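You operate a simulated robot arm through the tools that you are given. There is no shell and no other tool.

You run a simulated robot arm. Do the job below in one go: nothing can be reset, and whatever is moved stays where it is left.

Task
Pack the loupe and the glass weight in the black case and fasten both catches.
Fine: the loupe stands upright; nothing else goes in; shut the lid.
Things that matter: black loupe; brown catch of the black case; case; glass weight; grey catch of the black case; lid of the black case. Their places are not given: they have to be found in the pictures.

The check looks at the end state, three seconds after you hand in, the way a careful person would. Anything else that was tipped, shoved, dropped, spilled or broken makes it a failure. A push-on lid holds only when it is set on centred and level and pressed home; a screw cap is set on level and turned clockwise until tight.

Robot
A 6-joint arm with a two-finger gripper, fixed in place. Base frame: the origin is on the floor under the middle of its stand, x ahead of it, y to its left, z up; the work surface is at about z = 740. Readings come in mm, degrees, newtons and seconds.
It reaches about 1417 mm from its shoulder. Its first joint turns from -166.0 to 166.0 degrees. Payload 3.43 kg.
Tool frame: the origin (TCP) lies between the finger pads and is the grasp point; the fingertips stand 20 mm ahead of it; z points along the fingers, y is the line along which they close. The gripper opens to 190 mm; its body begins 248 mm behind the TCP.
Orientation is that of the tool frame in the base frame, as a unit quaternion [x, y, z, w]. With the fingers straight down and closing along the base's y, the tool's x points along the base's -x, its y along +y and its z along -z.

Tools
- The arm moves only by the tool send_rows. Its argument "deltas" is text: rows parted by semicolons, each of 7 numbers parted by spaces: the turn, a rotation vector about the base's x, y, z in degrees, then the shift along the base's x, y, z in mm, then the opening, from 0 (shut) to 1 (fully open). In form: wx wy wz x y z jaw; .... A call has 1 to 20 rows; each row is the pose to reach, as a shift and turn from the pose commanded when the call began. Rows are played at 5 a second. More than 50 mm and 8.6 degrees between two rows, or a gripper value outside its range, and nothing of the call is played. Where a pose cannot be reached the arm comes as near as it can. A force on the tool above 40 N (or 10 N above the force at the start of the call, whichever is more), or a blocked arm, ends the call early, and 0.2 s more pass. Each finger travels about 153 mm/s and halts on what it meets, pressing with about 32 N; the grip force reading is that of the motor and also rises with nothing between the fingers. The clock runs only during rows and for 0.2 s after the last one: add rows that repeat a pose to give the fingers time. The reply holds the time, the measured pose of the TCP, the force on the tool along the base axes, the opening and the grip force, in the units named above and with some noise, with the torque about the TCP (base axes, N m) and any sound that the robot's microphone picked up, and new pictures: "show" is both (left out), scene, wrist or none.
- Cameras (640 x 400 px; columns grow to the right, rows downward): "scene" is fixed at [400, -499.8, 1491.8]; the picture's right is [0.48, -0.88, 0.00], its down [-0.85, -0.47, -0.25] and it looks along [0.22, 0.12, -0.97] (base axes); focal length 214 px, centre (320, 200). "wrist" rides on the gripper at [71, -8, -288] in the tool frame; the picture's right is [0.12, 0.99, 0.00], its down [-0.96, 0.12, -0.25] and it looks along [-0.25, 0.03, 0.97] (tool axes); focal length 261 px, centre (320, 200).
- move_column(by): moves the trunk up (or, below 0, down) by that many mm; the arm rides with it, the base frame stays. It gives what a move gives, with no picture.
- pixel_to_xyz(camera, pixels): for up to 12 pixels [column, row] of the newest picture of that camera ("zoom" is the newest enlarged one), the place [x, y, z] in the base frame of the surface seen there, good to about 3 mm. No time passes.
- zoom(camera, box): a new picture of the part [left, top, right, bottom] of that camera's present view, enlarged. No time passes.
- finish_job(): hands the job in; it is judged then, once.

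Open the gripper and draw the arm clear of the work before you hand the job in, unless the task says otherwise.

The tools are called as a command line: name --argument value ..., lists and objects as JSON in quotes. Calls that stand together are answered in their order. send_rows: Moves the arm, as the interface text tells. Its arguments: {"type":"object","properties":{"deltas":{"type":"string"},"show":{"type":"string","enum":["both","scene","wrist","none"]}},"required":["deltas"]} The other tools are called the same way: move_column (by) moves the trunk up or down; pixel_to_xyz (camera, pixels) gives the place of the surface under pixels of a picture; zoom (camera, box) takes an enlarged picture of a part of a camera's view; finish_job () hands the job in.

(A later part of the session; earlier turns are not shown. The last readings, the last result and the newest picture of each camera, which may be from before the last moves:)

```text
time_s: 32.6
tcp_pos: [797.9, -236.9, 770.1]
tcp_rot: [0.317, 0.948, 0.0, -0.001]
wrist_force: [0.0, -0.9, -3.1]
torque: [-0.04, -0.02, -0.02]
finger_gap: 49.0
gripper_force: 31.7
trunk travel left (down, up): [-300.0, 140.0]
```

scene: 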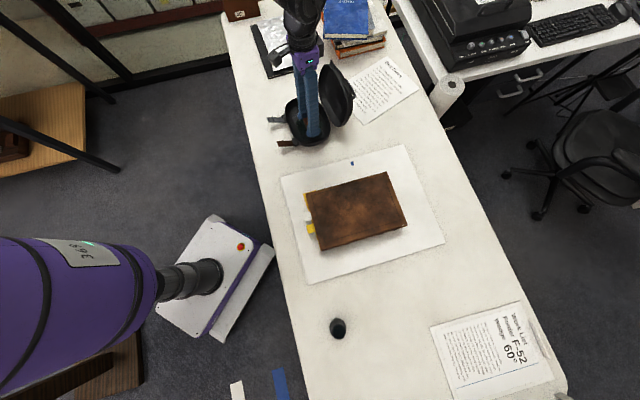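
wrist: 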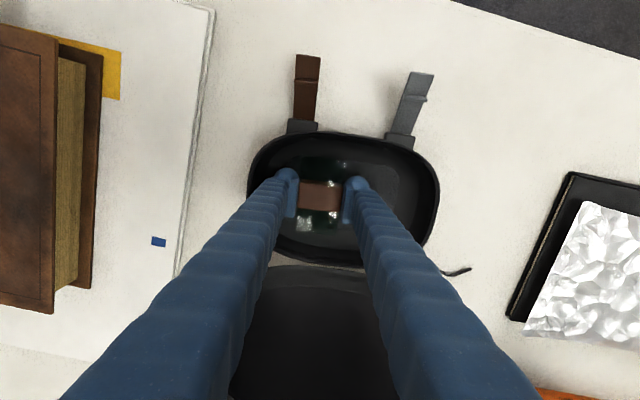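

I stay careful: force still shows the hanging load, so another 2 mm in small steps.

send_rows --deltas "0 0 0 0 0 -0.5 0; 0 0 0 0 0 -1 0; 0 0 0 0 0 -1.5 0; 0 0 0 0 0 -2 0; 0 0 0 0 0 -2 0" --show "wrist"

zoom --camera "wrist" --box '[220, 90, 420, 230]'

pixel_to_xyz --camera "zoom" --pixels '[[450, 210], [490, 230], [320, 300], [310, 270], [340, 300], [470, 250]]'

```text
time_s: 33.8
tcp_pos: [799.2, -237.4, 767.7]
tcp_rot: [0.318, 0.948, 0.0, 0.001]
wrist_force: [-2.3, -4.5, 19.8]
torque: [0.16, 0.44, 0.02]
finger_gap: 49.1
gripper_force: 31.3
trunk travel left (down, up): [-300.0, 140.0]
```

wrist: 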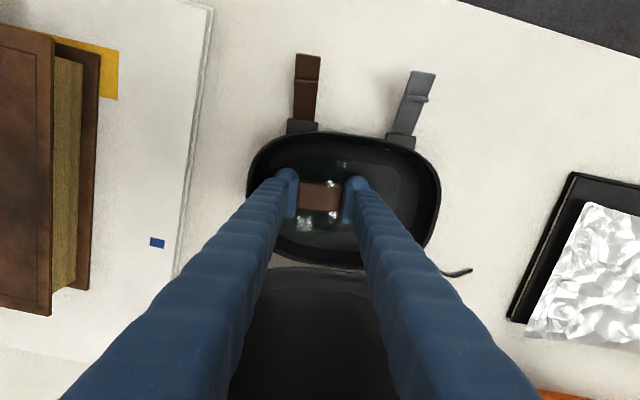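

```text
2.86 times, centred on (320, 160) of wrist
```

zoom: 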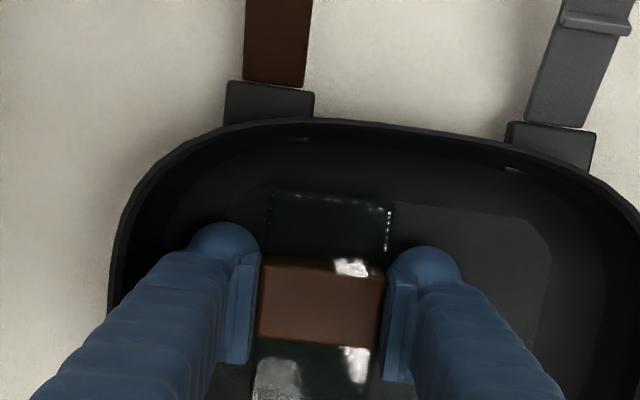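

```text
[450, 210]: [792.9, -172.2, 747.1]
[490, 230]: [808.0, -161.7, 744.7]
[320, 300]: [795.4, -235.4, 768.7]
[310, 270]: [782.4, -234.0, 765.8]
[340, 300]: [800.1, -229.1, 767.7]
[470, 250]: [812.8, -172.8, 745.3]
```

Contact with the floor (19.8 N). I'll ease up 1 mm, then open slightly to about 63 mm to release and check.

send_rows --deltas "0 0 0 0 0 1 0; 0 0 0 0 0 1 0.24; 0 0 0 0 0 1 0.27; 0 0 0 0 0 1 0.30; 0 0 0 0 0 1 0.33; 0 0 0 0 0 1 0.33" --show "wrist"

zoom --camera "wrist" --box '[220, 90, 420, 230]'

```text
time_s: 35.2
tcp_pos: [798.2, -236.8, 766.9]
tcp_rot: [0.317, 0.948, 0.0, -0.001]
wrist_force: [0.8, 0.6, -0.4]
torque: [-0.03, 0.0, -0.02]
finger_gap: 62.1
gripper_force: 0.0
trunk travel left (down, up): [-300.0, 140.0]
```

wrist: 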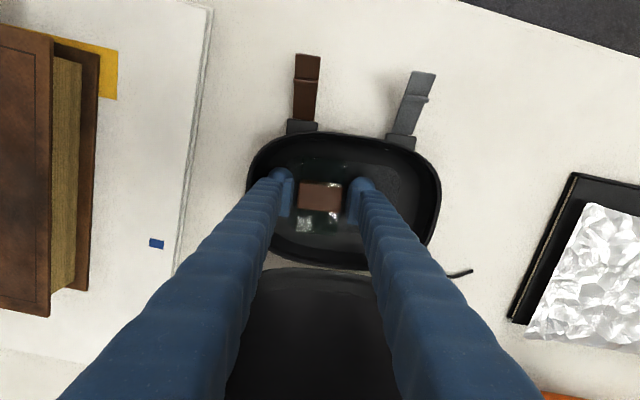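

```text
2.86 times, centred on (320, 160) of wrist
```

zoom: 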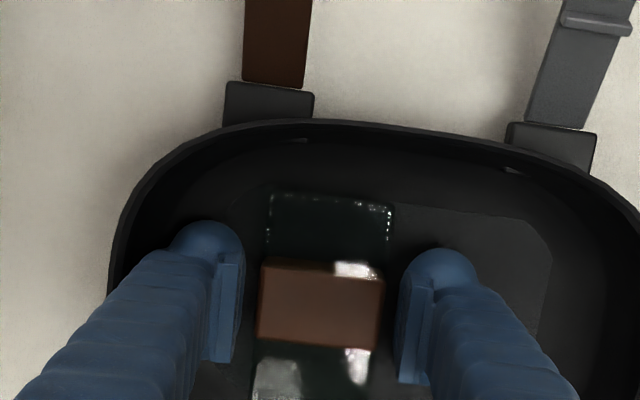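

The weight lies flat and free. I'll lift straight out, then start moving toward the loupe.

send_rows --deltas "0 0 0 0 0 5 0.33; 0 0 0 0 0 20 0.33; 0 0 0 0 0 50 0.33; 0 0 0 0 0 95 0.33; 0 0 0 0 0 140 0.33; 0 0 0 0 0 185 0.36; 0 0 0 0 0 230 0.4; 0 0 4 -30 -20 250 0.45; 0 0 8 -65 -48 250 0.5; 0 0 12 -103 -76 250 0.5; 0 0 16 -143 -105 250 0.5; 0 0 20 -183 -135 250 0.5; 0 0 24 -223 -165 250 0.5; 0 0 28 -263 -195 250 0.5; 0 0 32 -303 -225 250 0.5; 0 0 37 -343 -254 250 0.5; 0 0 37 -380 -282 250 0.5; 0 0 37 -418 -310 250 0.5; 0 0 37 -450 -335 250 0.5; 0 0 37 -450 -335 250 0.5"

```text
time_s: 39.4
tcp_pos: [349.3, -573.4, 1016.9]
tcp_rot: [0.0, 1.0, 0.0, 0.0]
wrist_force: [0.9, -0.3, 0.1]
torque: [0.0, 0.03, -0.01]
finger_gap: 94.9
gripper_force: 0.1
trunk travel left (down, up): [-300.0, 140.0]
```

scene: 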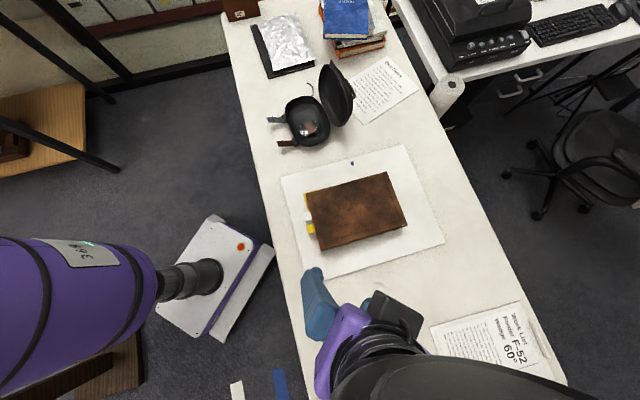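
wrist: 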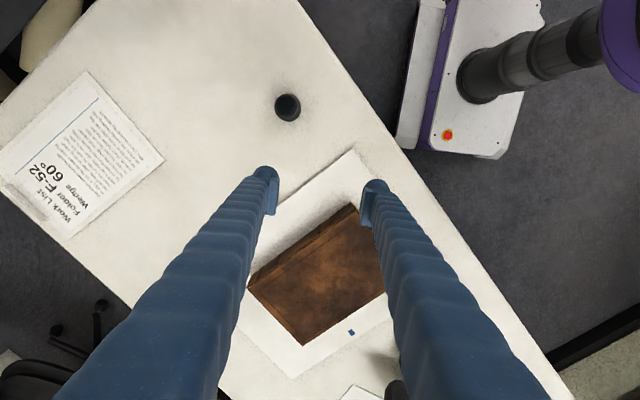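

The loupe shows at wrist (288,107). I'll zoom to see its shape and get its centre.

zoom --camera "wrist" --box '[248, 77, 328, 137]'

pixel_to_xyz --camera "zoom" --pixels '[[320, 130], [260, 200], [320, 260], [380, 200], [320, 200], [320, 310], [330, 340], [250, 250], [220, 210], [420, 240]]'

zoom --camera "scene" --box '[260, 55, 364, 155]'

```text
6.67 times, centred on (288, 107) of wrist
```

zoom: 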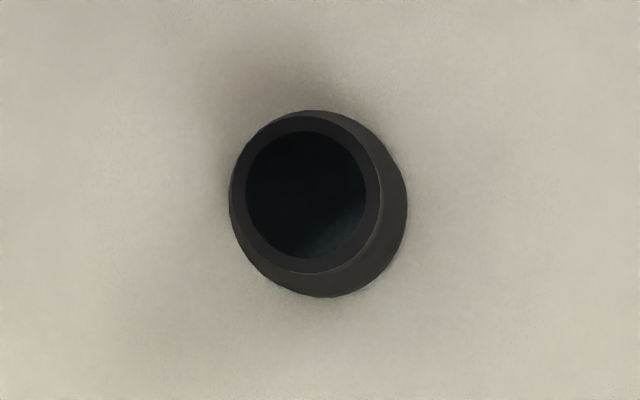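

```text
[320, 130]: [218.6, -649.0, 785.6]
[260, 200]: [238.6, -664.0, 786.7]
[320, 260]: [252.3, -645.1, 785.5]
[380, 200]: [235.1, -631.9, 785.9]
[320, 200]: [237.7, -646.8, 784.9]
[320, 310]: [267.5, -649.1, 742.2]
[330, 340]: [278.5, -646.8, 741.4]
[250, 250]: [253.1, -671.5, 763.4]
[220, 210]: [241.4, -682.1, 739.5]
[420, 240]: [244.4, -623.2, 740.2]
```

```text
4.00 times, centred on (312, 105) of scene
```

zoom: 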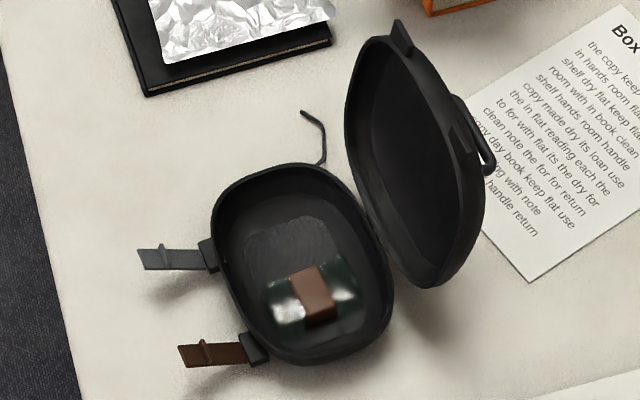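

The weight sits properly in the tray (scene zoom). Loupe centre ≈ (237,-651); I'll move over it and descend partway to check the alignment.

send_rows --deltas "0 0 0 -30 -21 0 0.5; 0 0 0 -62 -44 -10 0.5; 0 0 0 -92 -65 -30 0.5; 0 0 0 -112.5 -79.2 -60 0.5; 0 0 0 -112.5 -79.2 -100 0.5; 0 0 0 -112.5 -79.2 -135 0.5; 0 0 0 -112.5 -79.2 -160 0.5; 0 0 0 -112.5 -79.2 -160 0.5" --show "wrist"

zoom --camera "wrist" --box '[240, 140, 400, 240]'

```text
time_s: 41.2
tcp_pos: [235.7, -650.7, 856.2]
tcp_rot: [0.0, 1.0, -0.001, 0.0]
wrist_force: [-0.5, 0.1, 0.1]
torque: [-0.03, -0.02, 0.01]
finger_gap: 95.0
gripper_force: 0.0
trunk travel left (down, up): [-300.0, 140.0]
```

wrist: 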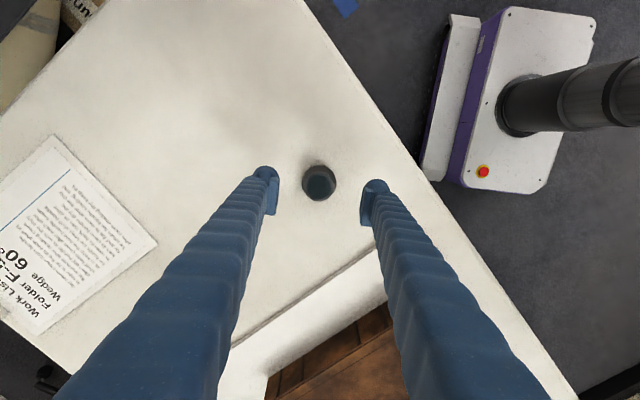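

```text
4.00 times, centred on (320, 190) of wrist
```

zoom: 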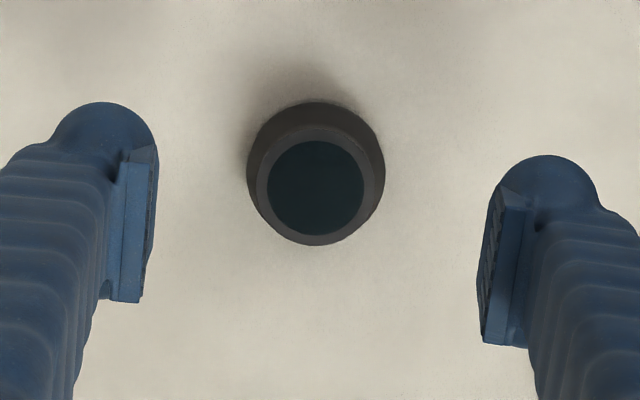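

Loupe is within ~2 mm of the TCP axis; I'll correct by (+1.6,−0.5), descend to TCP z≈778 and close on it gently.

send_rows --deltas "0 0 0 1.6 -0.5 -20 0.45; 0 0 0 1.6 -0.5 -45 0.42; 0 0 0 1.6 -0.5 -65 0.40; 0 0 0 1.6 -0.5 -80 0.40; 0 0 0 1.6 -0.5 -80 0.36; 0 0 0 1.6 -0.5 -80 0.32; 0 0 0 1.6 -0.5 -80 0.28; 0 0 0 1.6 -0.5 -80 0.24; 0 0 0 1.6 -0.5 -80 0.15; 0 0 0 1.6 -0.5 -80 0; 0 0 0 1.6 -0.5 -80 0; 0 0 0 1.6 -0.5 -80 0" --show "wrist"

zoom --camera "wrist" --box '[260, 140, 380, 240]'

```text
time_s: 43.8
tcp_pos: [237.0, -652.0, 778.2]
tcp_rot: [-0.001, 1.0, 0.0, 0.0]
wrist_force: [0.1, -0.1, 14.9]
torque: [0.01, -0.01, 0.02]
finger_gap: 42.9
gripper_force: 32.3
trunk travel left (down, up): [-300.0, 140.0]
```

wrist: 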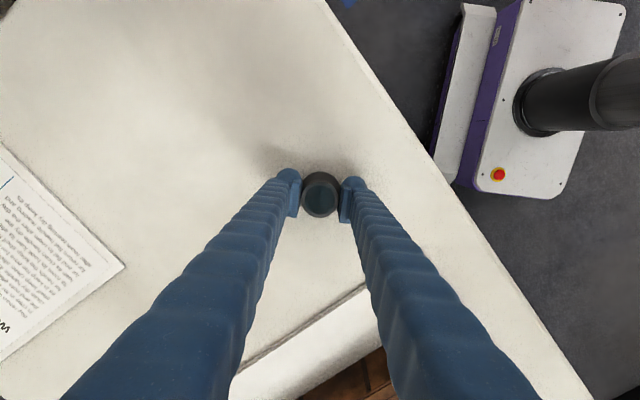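

```text
4.00 times, centred on (320, 190) of wrist
```

zoom: 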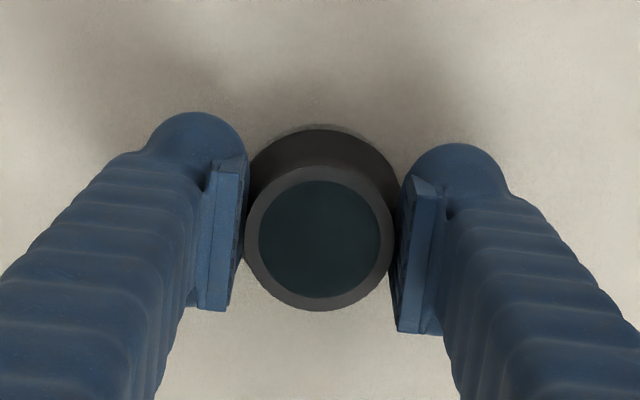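

Gripped at 42.9 mm. I'll lift very slowly by 20 mm and check that it stays held and upright.

send_rows --deltas "0 0 0 0 0 0.5 0; 0 0 0 0 0 1.5 0; 0 0 0 0 0 3 0; 0 0 0 0 0 5 0; 0 0 0 0 0 7 0; 0 0 0 0 0 9 0; 0 0 0 0 0 11 0; 0 0 0 0 0 13 0; 0 0 0 0 0 15 0; 0 0 0 0 0 15 0" --show "both"

zoom --camera "wrist" --box '[260, 140, 380, 240]'

```text
time_s: 46.0
tcp_pos: [235.9, -650.6, 794.4]
tcp_rot: [0.0, 1.0, 0.0, 0.0]
wrist_force: [0.6, 0.1, 0.3]
torque: [0.01, -0.04, -0.01]
finger_gap: 40.7
gripper_force: 32.4
trunk travel left (down, up): [-300.0, 140.0]
```

scene: 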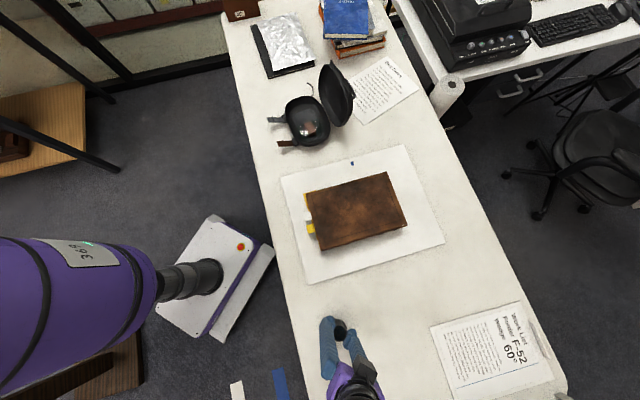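
wrist: 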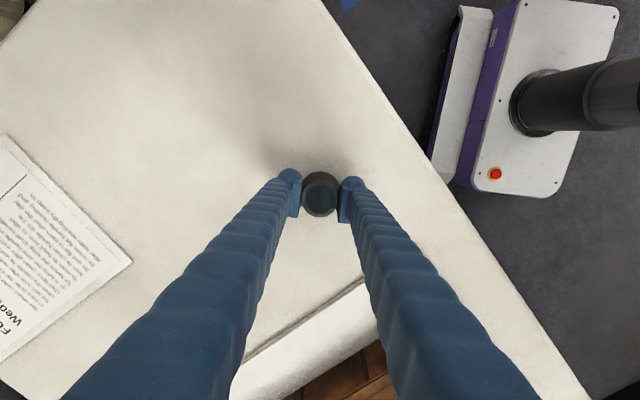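

```text
4.00 times, centred on (320, 190) of wrist
```

zoom: 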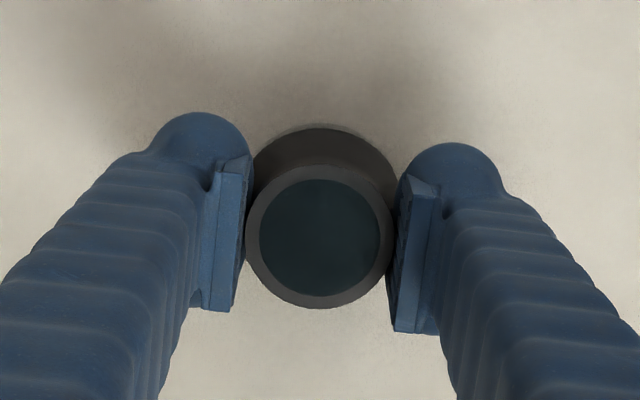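

The gap shrank to 40.7 mm; I need to know whether the loupe really lifted or slipped. I'll measure its rim height.

pixel_to_xyz --camera "zoom" --pixels '[[320, 300], [320, 172], [300, 150], [330, 145], [320, 132], [252, 260], [385, 250], [320, 110]]'

```text
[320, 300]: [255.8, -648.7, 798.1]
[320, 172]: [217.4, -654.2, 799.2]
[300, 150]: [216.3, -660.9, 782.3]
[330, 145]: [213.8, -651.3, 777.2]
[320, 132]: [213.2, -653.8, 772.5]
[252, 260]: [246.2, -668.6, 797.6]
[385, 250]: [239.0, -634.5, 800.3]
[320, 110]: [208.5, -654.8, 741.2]
```

The rim is at z≈798.5, so it lifted about 12.5 mm and slid ~3 mm in the pads at first. I'll hold still a second to see whether it keeps slipping.

send_rows --deltas "0 0 0 0 0 0 0; 0 0 0 0 0 0 0; 0 0 0 0 0 0 0; 0 0 0 0 0 0 0; 0 0 0 0 0 0 0" --show "wrist"

zoom --camera "wrist" --box '[260, 140, 380, 240]'

pixel_to_xyz --camera "zoom" --pixels '[[320, 300], [320, 172], [252, 260], [385, 250], [310, 160], [310, 155], [310, 150], [310, 145], [310, 140], [310, 135], [310, 131], [310, 128]]'

```text
time_s: 47.2
tcp_pos: [237.0, -652.2, 794.5]
tcp_rot: [0.0, 1.0, -0.001, 0.0]
wrist_force: [0.3, 0.4, 0.4]
torque: [0.0, -0.02, -0.01]
finger_gap: 40.3
gripper_force: 31.9
trunk travel left (down, up): [-300.0, 140.0]
```

wrist: 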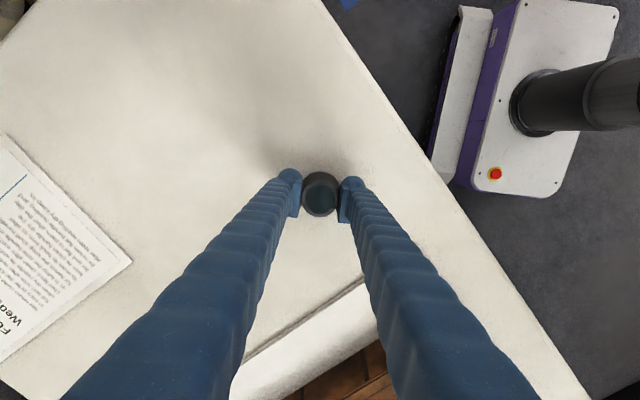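

```text
4.00 times, centred on (320, 190) of wrist
```

zoom: 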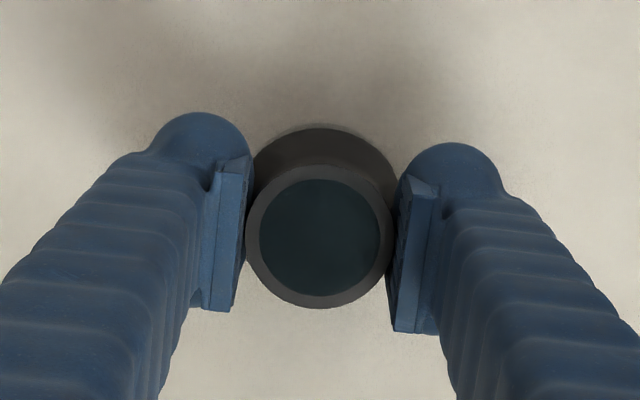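

```text
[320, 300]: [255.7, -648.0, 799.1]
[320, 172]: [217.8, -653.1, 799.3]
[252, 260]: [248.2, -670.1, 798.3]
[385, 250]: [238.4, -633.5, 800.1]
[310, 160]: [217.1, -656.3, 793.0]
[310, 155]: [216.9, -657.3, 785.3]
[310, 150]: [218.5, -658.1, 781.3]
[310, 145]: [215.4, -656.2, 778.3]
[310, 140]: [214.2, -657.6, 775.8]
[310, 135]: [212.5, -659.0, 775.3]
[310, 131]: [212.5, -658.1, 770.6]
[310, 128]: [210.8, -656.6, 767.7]
```

It seems stable but I want to be sure before going higher; another 2 s hold to detect creep.

send_rows --deltas "0 0 0 0 0 0 0; 0 0 0 0 0 0 0; 0 0 0 0 0 0 0; 0 0 0 0 0 0 0; 0 0 0 0 0 0 0; 0 0 0 0 0 0 0; 0 0 0 0 0 0 0; 0 0 0 0 0 0 0; 0 0 0 0 0 0 0; 0 0 0 0 0 0 0" --show "wrist"

zoom --camera "wrist" --box '[260, 140, 380, 240]'

pixel_to_xyz --camera "zoom" --pixels '[[320, 300], [320, 172], [252, 260], [385, 250]]'

```text
time_s: 49.4
tcp_pos: [237.1, -652.8, 795.0]
tcp_rot: [-0.001, 1.0, -0.001, 0.0]
wrist_force: [-0.1, 0.5, -0.9]
torque: [-0.05, 0.01, 0.01]
finger_gap: 40.4
gripper_force: 32.4
trunk travel left (down, up): [-300.0, 140.0]
```

wrist: 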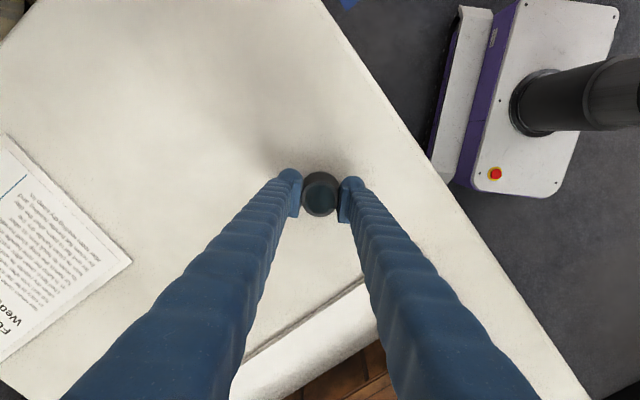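

```text
4.00 times, centred on (320, 190) of wrist
```

zoom: 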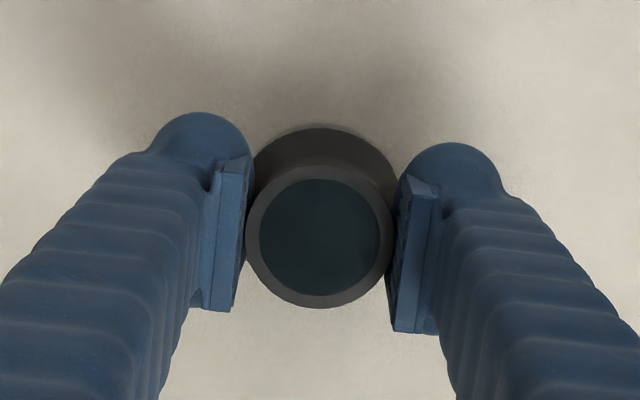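

```text
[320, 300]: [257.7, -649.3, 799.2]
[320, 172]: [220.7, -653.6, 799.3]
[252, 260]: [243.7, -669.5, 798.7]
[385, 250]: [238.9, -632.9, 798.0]
```

The grip is stable. I'll lift gradually to about z=1000.

send_rows --deltas "0 0 0 0 0 2 0; 0 0 0 0 0 6 0; 0 0 0 0 0 12 0; 0 0 0 0 0 20 0; 0 0 0 0 0 30 0; 0 0 0 0 0 42 0; 0 0 0 0 0 55 0; 0 0 0 0 0 69 0; 0 0 0 0 0 83 0; 0 0 0 0 0 97 0; 0 0 0 0 0 111 0; 0 0 0 0 0 125 0; 0 0 0 0 0 139 0; 0 0 0 0 0 153 0; 0 0 0 0 0 167 0; 0 0 0 0 0 181 0; 0 0 0 0 0 193 0; 0 0 0 0 0 202 0; 0 0 0 0 0 207 0; 0 0 0 0 0 207 0" --show "wrist"

```text
time_s: 53.6
tcp_pos: [237.0, -651.4, 1000.1]
tcp_rot: [-0.001, 1.0, 0.0, -0.001]
wrist_force: [-0.2, -0.5, -0.3]
torque: [-0.04, 0.0, 0.04]
finger_gap: 40.2
gripper_force: 31.5
trunk travel left (down, up): [-300.0, 140.0]
```

wrist: 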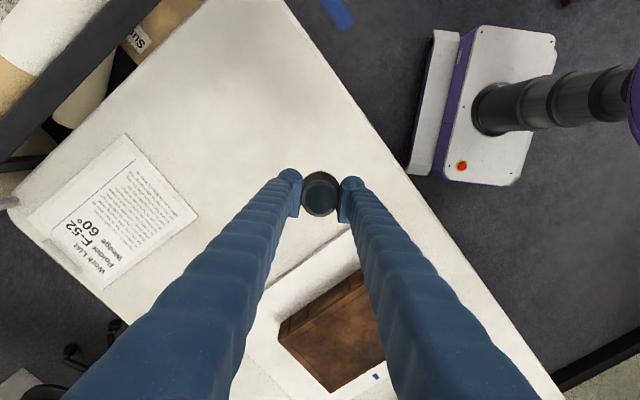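

Still held (gap 40.2 mm). Now I carry it slowly toward the tray, turning the tool gradually.

send_rows --deltas "0 0 0 2.4 1.8 0 0; 0 0 1 7.1 5.5 0 0; 0 0 2 14.2 11.1 0 0; 0 0 3 23.7 18.4 0 0; 0 0 5 35.5 27.7 0 0; 0 0 7 48.9 38.1 0 0; 0 0 9 63.9 49.8 0 0; 0 0 11 80.5 62.7 0 0; 0 0 13 97.9 76.2 0 0; 0 0 15 116 90.3 0 0; 0 0 17 134.2 104.5 0 0; 0 0 19 152.3 118.6 0 0; 0 0 21 170.5 132.7 0 0; 0 0 23 188.6 146.9 0 0; 0 0 25 206.8 161 0 0; 0 0 27 224.2 174.5 0 0; 0 0 28 239.9 186.8 0 0; 0 0 29 253.4 197.3 0 0; 0 0 30 262.8 204.6 0 0; 0 0 30 267.6 208.3 0 0" --show "wrist"

```text
time_s: 57.8
tcp_pos: [505.3, -442.4, 1001.6]
tcp_rot: [-0.259, 0.966, -0.001, 0.0]
wrist_force: [-0.1, -0.2, -0.9]
torque: [-0.01, 0.03, -0.02]
finger_gap: 40.3
gripper_force: 32.3
trunk travel left (down, up): [-300.0, 140.0]
```

wrist: 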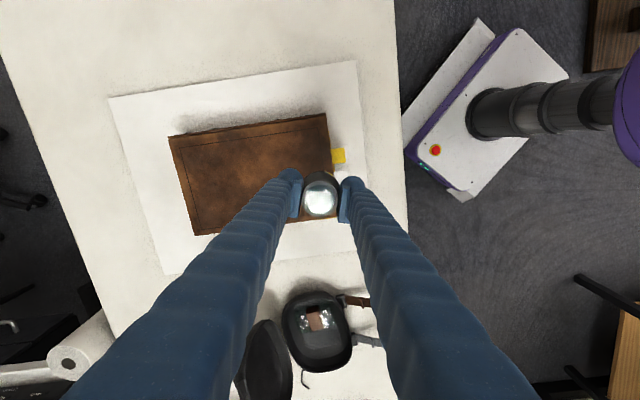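

Held steadily. Continuing to above the loupe's spot in the tray.

send_rows --deltas "0 0 0.5 3.9 3.1 0 0; 0 0 1 11.1 8.6 0 0; 0 0 2 21.3 16.6 0 0; 0 0 3 34.7 27 0 0; 0 0 4.5 51.3 39.9 0 0; 0 0 6 69.5 54.1 0 0; 0 0 7.5 89.2 69.4 0 0; 0 0 9 109.7 85.4 0 0; 0 0 10.5 130.3 101.4 0 0; 0 0 12 150.8 117.4 0 0; 0 0 14 171.3 133.4 0 0; 0 0 16 191.8 149.3 0 0; 0 0 18 212.3 165.3 0 0; 0 0 19.5 232.9 181.3 0 0; 0 0 21 252.6 196.7 0 0; 0 0 22 271.6 211.4 0 0; 0 0 23 288.9 224.9 0 0; 0 0 23 303.9 236.6 0 0; 0 0 23 318.1 247.7 0 0; 0 0 23 326.8 254.4 0 0" --show "both"

zoom --camera "wrist" --box '[220, 90, 420, 230]'

```text
time_s: 62.0
tcp_pos: [832.6, -189.5, 999.9]
tcp_rot: [-0.446, 0.895, 0.0, 0.0]
wrist_force: [0.6, 0.1, -1.3]
torque: [-0.02, 0.0, 0.01]
finger_gap: 40.4
gripper_force: 32.2
trunk travel left (down, up): [-300.0, 140.0]
```

scene: 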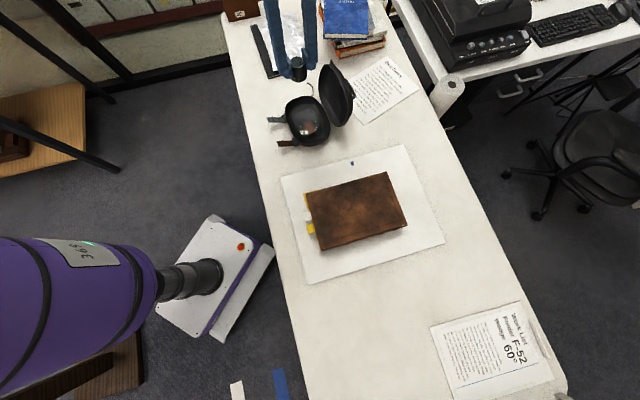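
wrist: 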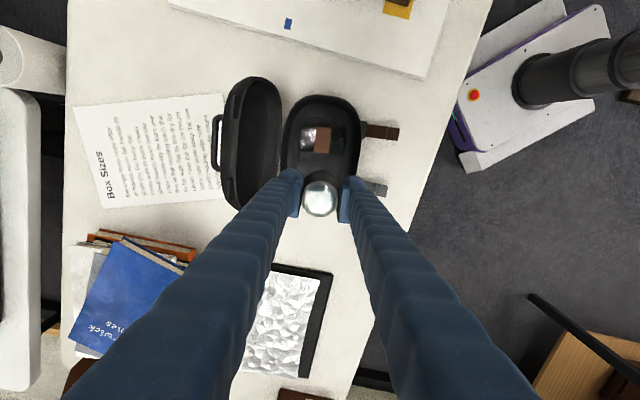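

```text
2.86 times, centred on (320, 160) of wrist
```

zoom: 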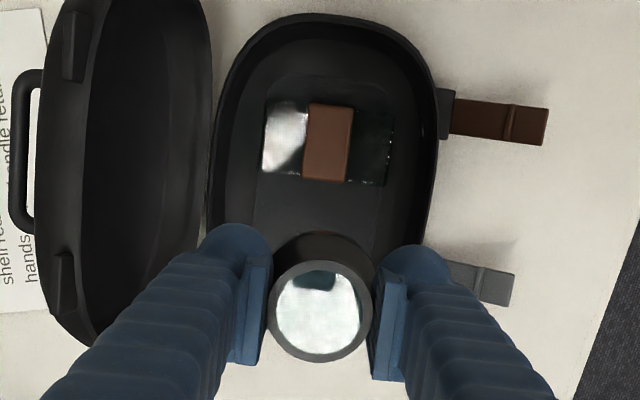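

The loupe hangs upright with its lens visible; the tray spot is free. I'll adjust by (+3,+5.7) and lower to about 30 mm above the floor.

send_rows --deltas "0 0 0 1 2 -2 0; 0 0 0 2 4 -7 0; 0 0 0 3.1 5.7 -15 0; 0 0 0 3.1 5.7 -26 0; 0 0 0 3.1 5.7 -40 0; 0 0 0 3.1 5.7 -55 0; 0 0 0 3.1 5.7 -70 0; 0 0 0 3.1 5.7 -85 0; 0 0 0 3.1 5.7 -100 0; 0 0 0 3.1 5.7 -115 0; 0 0 0 3.1 5.7 -130 0; 0 0 0 3.1 5.7 -145 0; 0 0 0 3.1 5.7 -158 0; 0 0 0 3.1 5.7 -169 0; 0 0 0 3.1 5.7 -177 0; 0 0 0 3.1 5.7 -182 0; 0 0 0 3.1 5.7 -184 0; 0 0 0 3.1 5.7 -184 0" --show "both"

zoom --camera "wrist" --box '[220, 90, 420, 230]'

zoom --camera "scene" --box '[250, 40, 378, 155]'

```text
time_s: 65.8
tcp_pos: [834.6, -185.0, 815.9]
tcp_rot: [-0.446, 0.895, 0.0, 0.0]
wrist_force: [-0.3, -0.1, -1.1]
torque: [-0.03, -0.01, -0.02]
finger_gap: 40.2
gripper_force: 31.7
trunk travel left (down, up): [-300.0, 140.0]
```

scene: 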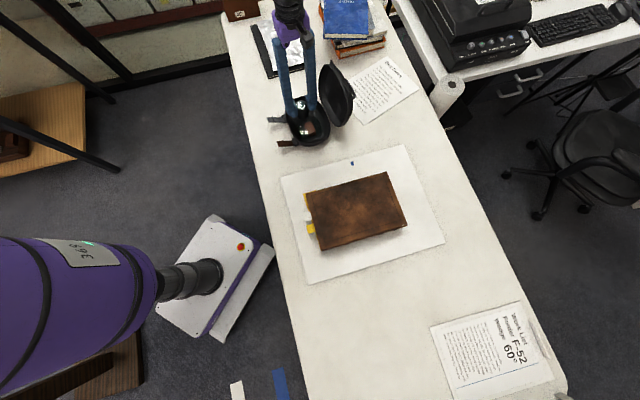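
wrist: 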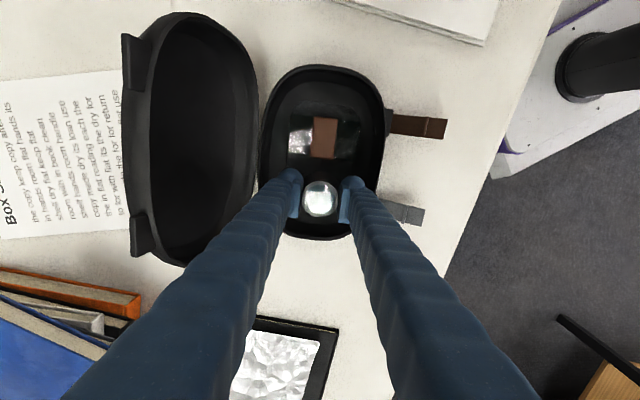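

```text
2.86 times, centred on (320, 160) of wrist
```

zoom: 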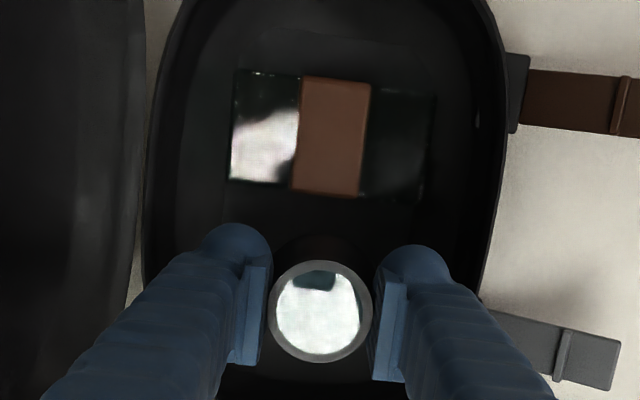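

```text
3.48 times, centred on (314, 98) of scene
```

zoom: 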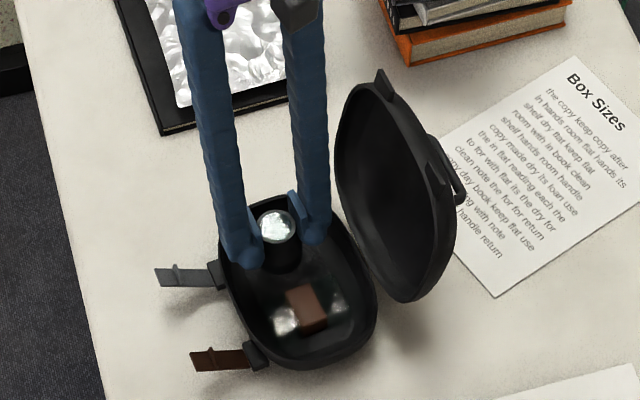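

Clearance on both walls is ~12 mm and the loupe hangs upright between weight and tray end. I'll lower to just above the floor.

send_rows --deltas "0 0 0 0 0 -3 0; 0 0 0 0 0 -8 0; 0 0 0 0 0 -14 0; 0 0 0 0 0 -20 0; 0 0 0 0 0 -25 0; 0 0 0 0 0 -27 0; 0 0 0 0 0 -28 0; 0 0 0 0 0 -29 0; 0 0 0 0 0 -29 0" --show "none"

```text
time_s: 67.8
tcp_pos: [834.5, -181.9, 786.6]
tcp_rot: [-0.447, 0.895, 0.001, 0.0]
wrist_force: [0.0, -0.4, 2.9]
torque: [0.01, -0.05, 0.0]
finger_gap: 40.0
gripper_force: 31.8
trunk travel left (down, up): [-300.0, 140.0]
```

Force turned to +2.9 N, so contact is starting. One more 0.5–1 mm to confirm seating.

send_rows --deltas "0 0 0 0 0 -0.5 0; 0 0 0 0 0 -1 0; 0 0 0 0 0 -1 0" --show "none"

```text
time_s: 68.6
tcp_pos: [833.8, -182.8, 787.3]
tcp_rot: [-0.446, 0.895, 0.0, 0.0]
wrist_force: [-0.3, 0.6, 12.4]
torque: [0.02, 0.0, -0.02]
finger_gap: 40.0
gripper_force: 32.1
trunk travel left (down, up): [-300.0, 140.0]
```

The loupe is seated (12 N). I'll open gently to ~52 mm to let it go.

send_rows --deltas "0 0 0 0 0 0.7 0; 0 0 0 0 0 0.7 0.2; 0 0 0 0 0 0.7 0.22; 0 0 0 0 0 0.7 0.24; 0 0 0 0 0 0.7 0.26; 0 0 0 0 0 0.7 0.275; 0 0 0 0 0 0.7 0.275" --show "wrist"

zoom --camera "wrist" --box '[220, 90, 420, 230]'

```text
time_s: 70.2
tcp_pos: [834.8, -182.9, 786.2]
tcp_rot: [-0.446, 0.895, 0.001, 0.0]
wrist_force: [-0.1, -0.9, -0.1]
torque: [0.0, 0.0, 0.02]
finger_gap: 51.7
gripper_force: 0.1
trunk travel left (down, up): [-300.0, 140.0]
```

wrist: 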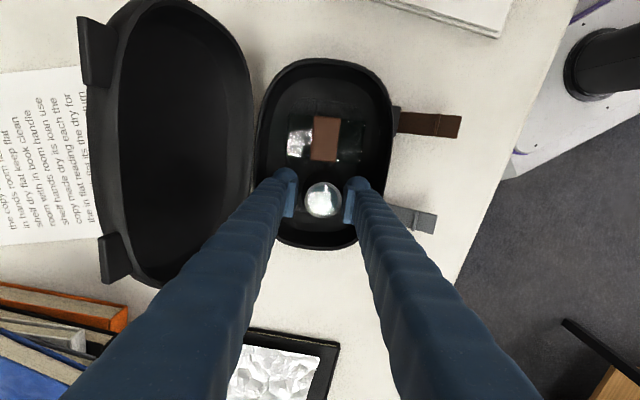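

```text
2.86 times, centred on (320, 160) of wrist
```

zoom: 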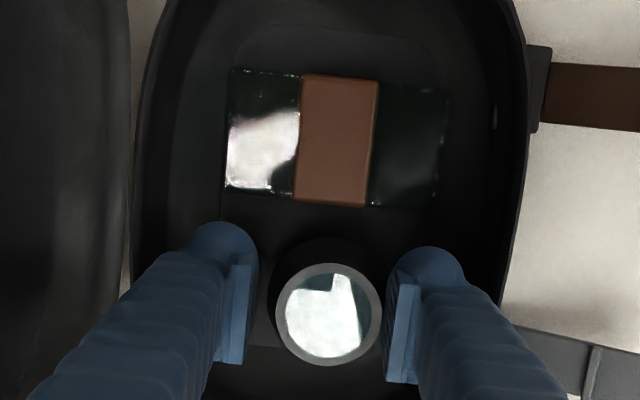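

The loupe stands free and upright. I'll lift straight out, slowly first.

send_rows --deltas "0 0 0 0 0 4 0.28; 0 0 0 0 0 12 0.28; 0 0 0 0 0 25 0.28; 0 0 0 0 0 45 0.28; 0 0 0 0 0 75 0.28; 0 0 0 0 0 110 0.28; 0 0 0 0 0 150 0.28; 0 0 0 0 0 190 0.28; 0 0 0 0 0 230 0.28; 0 0 0 0 0 260 0.28; 0 0 0 0 0 260 0.28" --show "both"

zoom --camera "wrist" --box '[200, 60, 400, 200]'

zoom --camera "scene" --box '[250, 40, 378, 155]'

```text
time_s: 72.6
tcp_pos: [836.3, -182.6, 1046.5]
tcp_rot: [-0.447, 0.895, 0.0, -0.002]
wrist_force: [-0.2, 0.3, 0.1]
torque: [0.02, -0.03, 0.02]
finger_gap: 53.2
gripper_force: 0.0
trunk travel left (down, up): [-300.0, 140.0]
```

scene: 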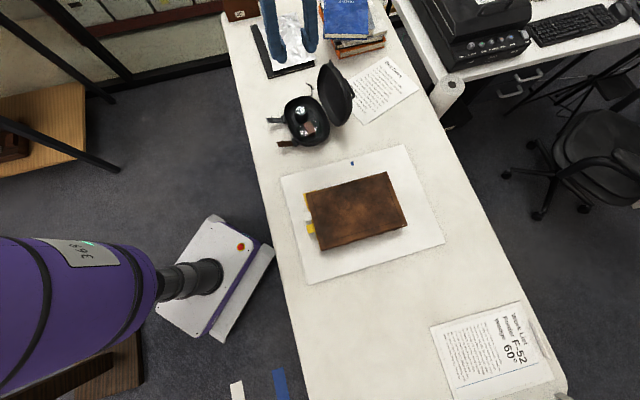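
wrist: 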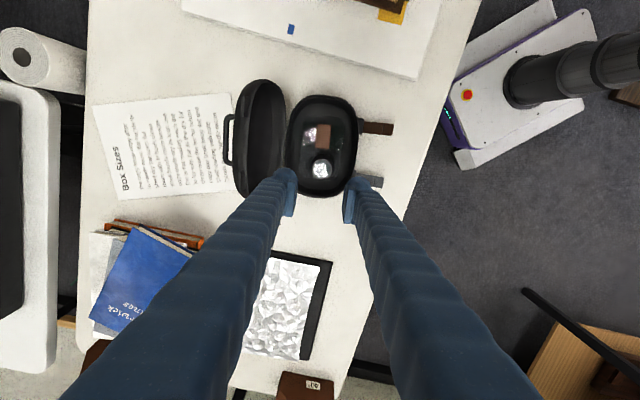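

```text
2.86 times, centred on (300, 130) of wrist
```

zoom: 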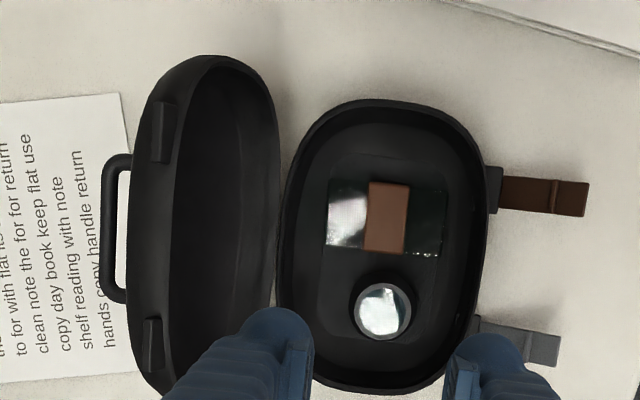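

```text
3.48 times, centred on (314, 98) of scene
```

zoom: 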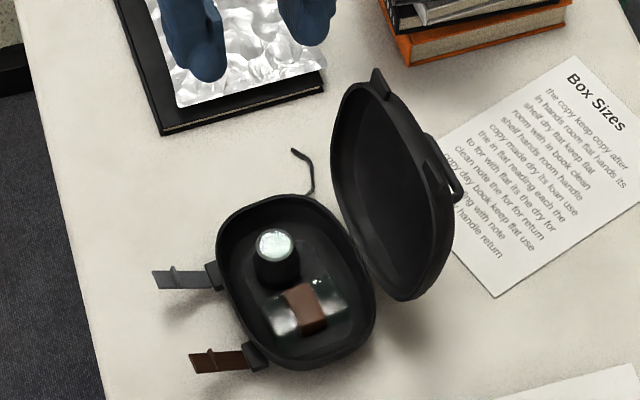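

Both items are in, loupe upright. Now I'll measure the lid: its front edge, hook tabs and handle.

zoom --camera "wrist" --box '[200, 60, 340, 200]'

pixel_to_xyz --camera "zoom" --pixels '[[160, 130], [175, 132], [150, 345], [165, 345], [140, 240], [155, 240], [110, 170], [112, 230], [120, 290], [200, 70], [275, 150], [270, 240]]'

pixel_to_xyz --camera "zoom" --pixels '[[200, 100], [200, 200], [200, 300], [240, 200], [170, 240], [130, 300], [135, 200], [130, 170], [185, 380], [220, 62], [145, 110], [140, 370]]'

```text
2.86 times, centred on (270, 130) of wrist
```

zoom: 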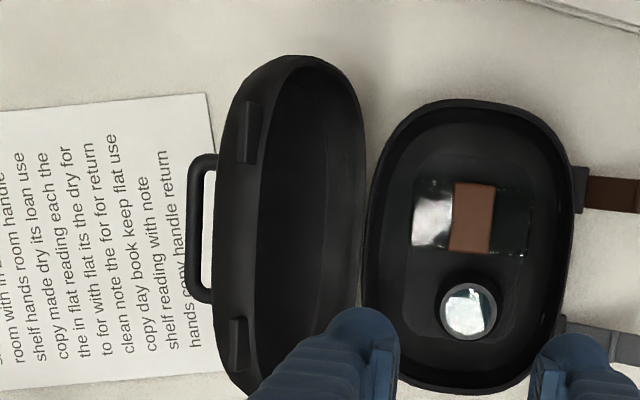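

```text
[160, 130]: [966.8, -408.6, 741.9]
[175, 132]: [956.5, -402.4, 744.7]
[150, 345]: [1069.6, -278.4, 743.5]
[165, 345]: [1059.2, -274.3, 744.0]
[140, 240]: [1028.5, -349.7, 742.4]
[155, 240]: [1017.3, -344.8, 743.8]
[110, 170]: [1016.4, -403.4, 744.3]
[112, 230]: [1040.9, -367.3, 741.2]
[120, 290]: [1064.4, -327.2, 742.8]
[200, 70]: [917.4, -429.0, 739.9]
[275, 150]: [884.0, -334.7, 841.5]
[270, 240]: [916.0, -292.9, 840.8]
```

```text
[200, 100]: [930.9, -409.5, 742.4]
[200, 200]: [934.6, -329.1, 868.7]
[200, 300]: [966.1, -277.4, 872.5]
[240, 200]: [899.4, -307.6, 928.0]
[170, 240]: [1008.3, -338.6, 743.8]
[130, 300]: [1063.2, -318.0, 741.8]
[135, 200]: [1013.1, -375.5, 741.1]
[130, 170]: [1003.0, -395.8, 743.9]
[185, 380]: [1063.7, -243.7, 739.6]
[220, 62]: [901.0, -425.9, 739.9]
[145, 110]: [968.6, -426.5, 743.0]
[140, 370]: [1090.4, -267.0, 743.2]
```

The tabs in this enlarged picture are at (248,132) and (238,343), the handle at (200,230); I'll query those.

pixel_to_xyz --camera "zoom" --pixels '[[246, 110], [255, 132], [243, 155], [238, 325], [247, 345], [235, 365], [245, 240], [255, 240], [262, 240], [225, 240], [215, 240], [198, 230]]'

pixel_to_xyz --camera "zoom" --pixels '[[210, 158], [190, 170], [190, 290], [208, 300], [275, 65], [320, 62], [360, 130], [362, 250], [300, 240], [330, 240], [255, 390], [240, 80]]'

```text
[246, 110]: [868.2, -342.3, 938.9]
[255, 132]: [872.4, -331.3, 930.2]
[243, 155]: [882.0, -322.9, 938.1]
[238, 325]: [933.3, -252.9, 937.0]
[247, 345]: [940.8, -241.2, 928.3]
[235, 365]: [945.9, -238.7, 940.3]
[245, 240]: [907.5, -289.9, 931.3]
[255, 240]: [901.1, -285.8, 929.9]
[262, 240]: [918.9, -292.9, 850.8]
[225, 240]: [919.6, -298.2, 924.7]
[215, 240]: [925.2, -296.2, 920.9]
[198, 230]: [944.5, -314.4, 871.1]
```

```text
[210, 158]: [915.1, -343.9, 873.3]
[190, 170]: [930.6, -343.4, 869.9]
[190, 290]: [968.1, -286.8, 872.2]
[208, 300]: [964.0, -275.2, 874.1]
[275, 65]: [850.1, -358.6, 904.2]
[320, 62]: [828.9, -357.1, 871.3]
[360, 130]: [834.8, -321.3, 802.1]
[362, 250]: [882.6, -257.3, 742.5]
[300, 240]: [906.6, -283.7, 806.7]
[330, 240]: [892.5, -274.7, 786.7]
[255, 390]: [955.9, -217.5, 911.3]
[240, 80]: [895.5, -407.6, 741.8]
```

The lid has a fixed-looking handle loop on its outside (bar ≈ u −947, z 871, ~75 mm long). I plan to pinch the handle by its two ends and swing the lid over in a controlled arc. First I move above it with the closing axis along the handle, and check the nearby books.

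pixel_to_xyz --camera "wrist" --pixels '[[110, 225], [160, 232], [200, 243], [195, 225], [140, 260], [100, 245], [265, 270], [320, 270]]'

send_rows --deltas "0 0 -7.5 5 -5 10 0.4; 0 0 -15 12 -14 25 0.45; 0 0 -22.5 20 -25 40 0.5; 0 0 -30 30 -37 50 0.55; 0 0 -37.5 40 -49 54 0.58; 0 0 -45 52 -61 54 0.58; 0 0 -52.5 64 -75 54 0.58; 0 0 -60 76 -89 54 0.58; 0 0 -67.5 88 -103 54 0.58; 0 0 -75 98 -116 54 0.58; 0 0 -82.5 106 -126 54 0.58; 0 0 -90 112 -132 54 0.58; 0 0 -90 112 -132 54 0.58"

```text
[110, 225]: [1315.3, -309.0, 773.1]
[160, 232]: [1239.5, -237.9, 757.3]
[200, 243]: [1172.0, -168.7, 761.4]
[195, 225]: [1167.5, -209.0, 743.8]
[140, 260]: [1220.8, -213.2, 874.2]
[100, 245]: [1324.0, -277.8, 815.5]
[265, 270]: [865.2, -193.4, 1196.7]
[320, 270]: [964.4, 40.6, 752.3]
```

```text
time_s: 75.4
tcp_pos: [946.7, -315.8, 1102.0]
tcp_rot: [0.318, 0.948, 0.0, 0.0]
wrist_force: [0.1, -0.4, -0.7]
torque: [-0.03, -0.02, 0.03]
finger_gap: 110.4
gripper_force: 0.0
trunk travel left (down, up): [-300.0, 140.0]
```

scene: 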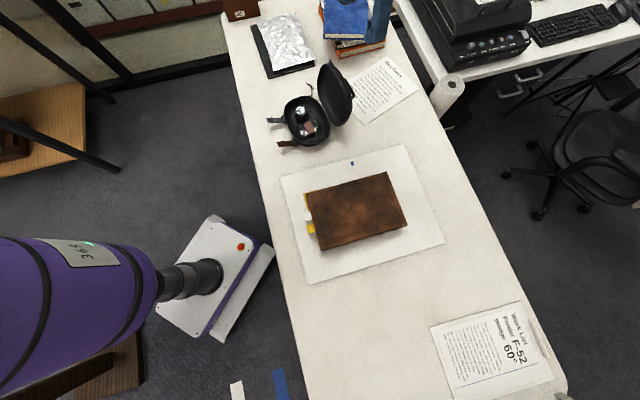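
wrist: 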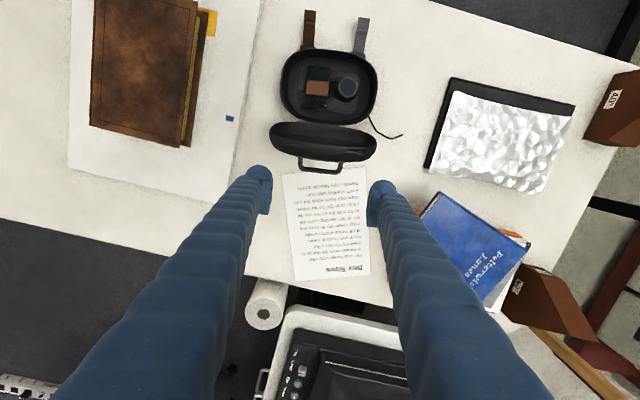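

The handle shows at wrist (330,167); I'll zoom and measure it.

zoom --camera "wrist" --box '[260, 110, 390, 190]'

pixel_to_xyz --camera "zoom" --pixels '[[197, 235], [215, 278], [260, 285], [330, 295], [375, 302], [415, 270], [413, 255], [320, 250], [320, 230], [60, 150], [580, 190], [300, 270]]'

```text
4.92 times, centred on (325, 150) of wrist
```

zoom: 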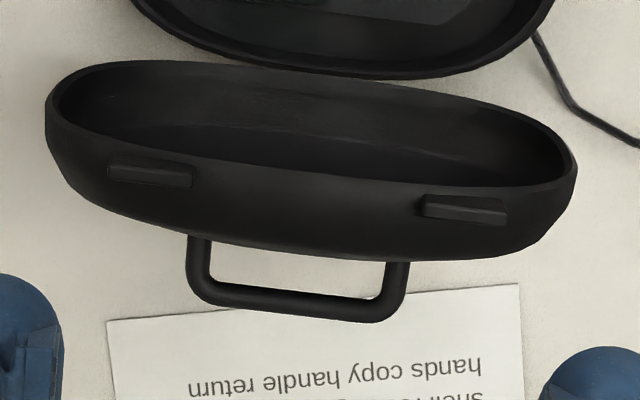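

```text
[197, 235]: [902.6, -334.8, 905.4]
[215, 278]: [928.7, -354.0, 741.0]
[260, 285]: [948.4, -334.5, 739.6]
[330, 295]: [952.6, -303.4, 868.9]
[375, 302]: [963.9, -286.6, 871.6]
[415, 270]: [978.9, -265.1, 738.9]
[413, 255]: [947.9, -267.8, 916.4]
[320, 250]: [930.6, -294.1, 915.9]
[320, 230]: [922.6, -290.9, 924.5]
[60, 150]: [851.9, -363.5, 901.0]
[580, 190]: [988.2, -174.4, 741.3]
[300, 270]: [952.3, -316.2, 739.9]
```

pixel_to_xyz --camera "zoom" --pixels '[[196, 255], [200, 270], [205, 285], [215, 293], [230, 295], [270, 300], [310, 306], [350, 310], [380, 312], [393, 300], [398, 285], [400, 270]]'

pixel_to_xyz --camera "zoom" --pixels '[[190, 262], [192, 275], [405, 275], [402, 295], [300, 225], [300, 240], [150, 175], [120, 180], [460, 205], [490, 215], [300, 205], [300, 195]]'

```text
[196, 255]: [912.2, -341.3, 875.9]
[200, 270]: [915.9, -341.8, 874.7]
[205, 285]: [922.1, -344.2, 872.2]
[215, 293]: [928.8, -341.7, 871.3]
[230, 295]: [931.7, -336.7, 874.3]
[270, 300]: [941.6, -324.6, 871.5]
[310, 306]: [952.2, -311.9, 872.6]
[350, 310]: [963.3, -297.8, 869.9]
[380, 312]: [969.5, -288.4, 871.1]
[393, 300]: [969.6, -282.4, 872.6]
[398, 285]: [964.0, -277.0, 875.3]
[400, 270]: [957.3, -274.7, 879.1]
```

```text
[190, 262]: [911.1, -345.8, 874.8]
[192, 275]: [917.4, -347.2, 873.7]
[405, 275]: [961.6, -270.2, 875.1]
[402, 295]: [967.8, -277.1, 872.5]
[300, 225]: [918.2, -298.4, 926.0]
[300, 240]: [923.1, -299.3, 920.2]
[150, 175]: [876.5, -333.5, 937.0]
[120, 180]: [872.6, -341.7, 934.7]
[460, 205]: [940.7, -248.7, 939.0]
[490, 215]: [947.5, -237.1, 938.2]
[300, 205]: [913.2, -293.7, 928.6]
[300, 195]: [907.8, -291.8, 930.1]
```

The handle's outer width is ≈90 mm (v 272–362), bar at about u −947, z 868. I'll lower to just above it with 120 mm opening and check centring.

send_rows --deltas "0 0 0 0.5 -1 -20 0.62; 0 0 0 1.5 -2.5 -55 0.64; 0 0 0 1.7 -3 -90 0.64; 0 0 0 1.7 -3 -125 0.64; 0 0 0 1.7 -3 -155 0.64; 0 0 0 1.7 -3 -170 0.64; 0 0 0 1.7 -3 -170 0.64" --show "wrist"

zoom --camera "wrist" --box '[220, 110, 420, 235]'

```text
time_s: 77.0
tcp_pos: [948.6, -319.3, 929.7]
tcp_rot: [0.318, 0.948, 0.001, 0.0]
wrist_force: [-0.4, 0.6, -1.0]
torque: [-0.02, -0.01, 0.03]
finger_gap: 121.6
gripper_force: 0.1
trunk travel left (down, up): [-300.0, 140.0]
```

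wrist: 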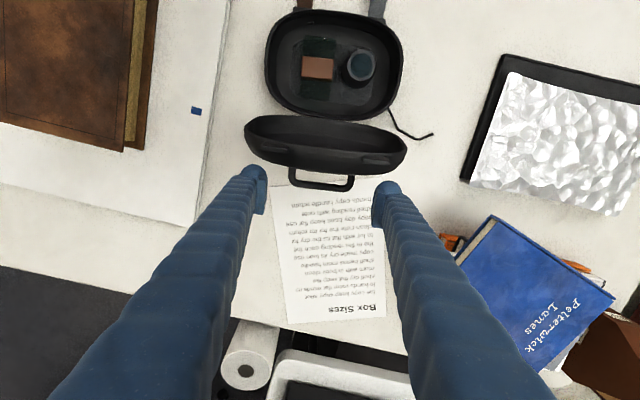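

```text
3.20 times, centred on (320, 172) of wrist
```

zoom: 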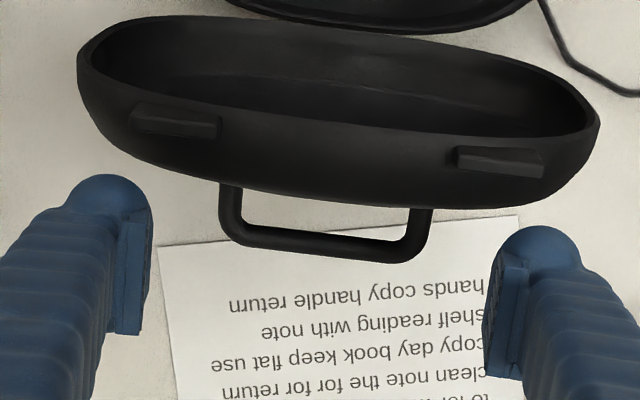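

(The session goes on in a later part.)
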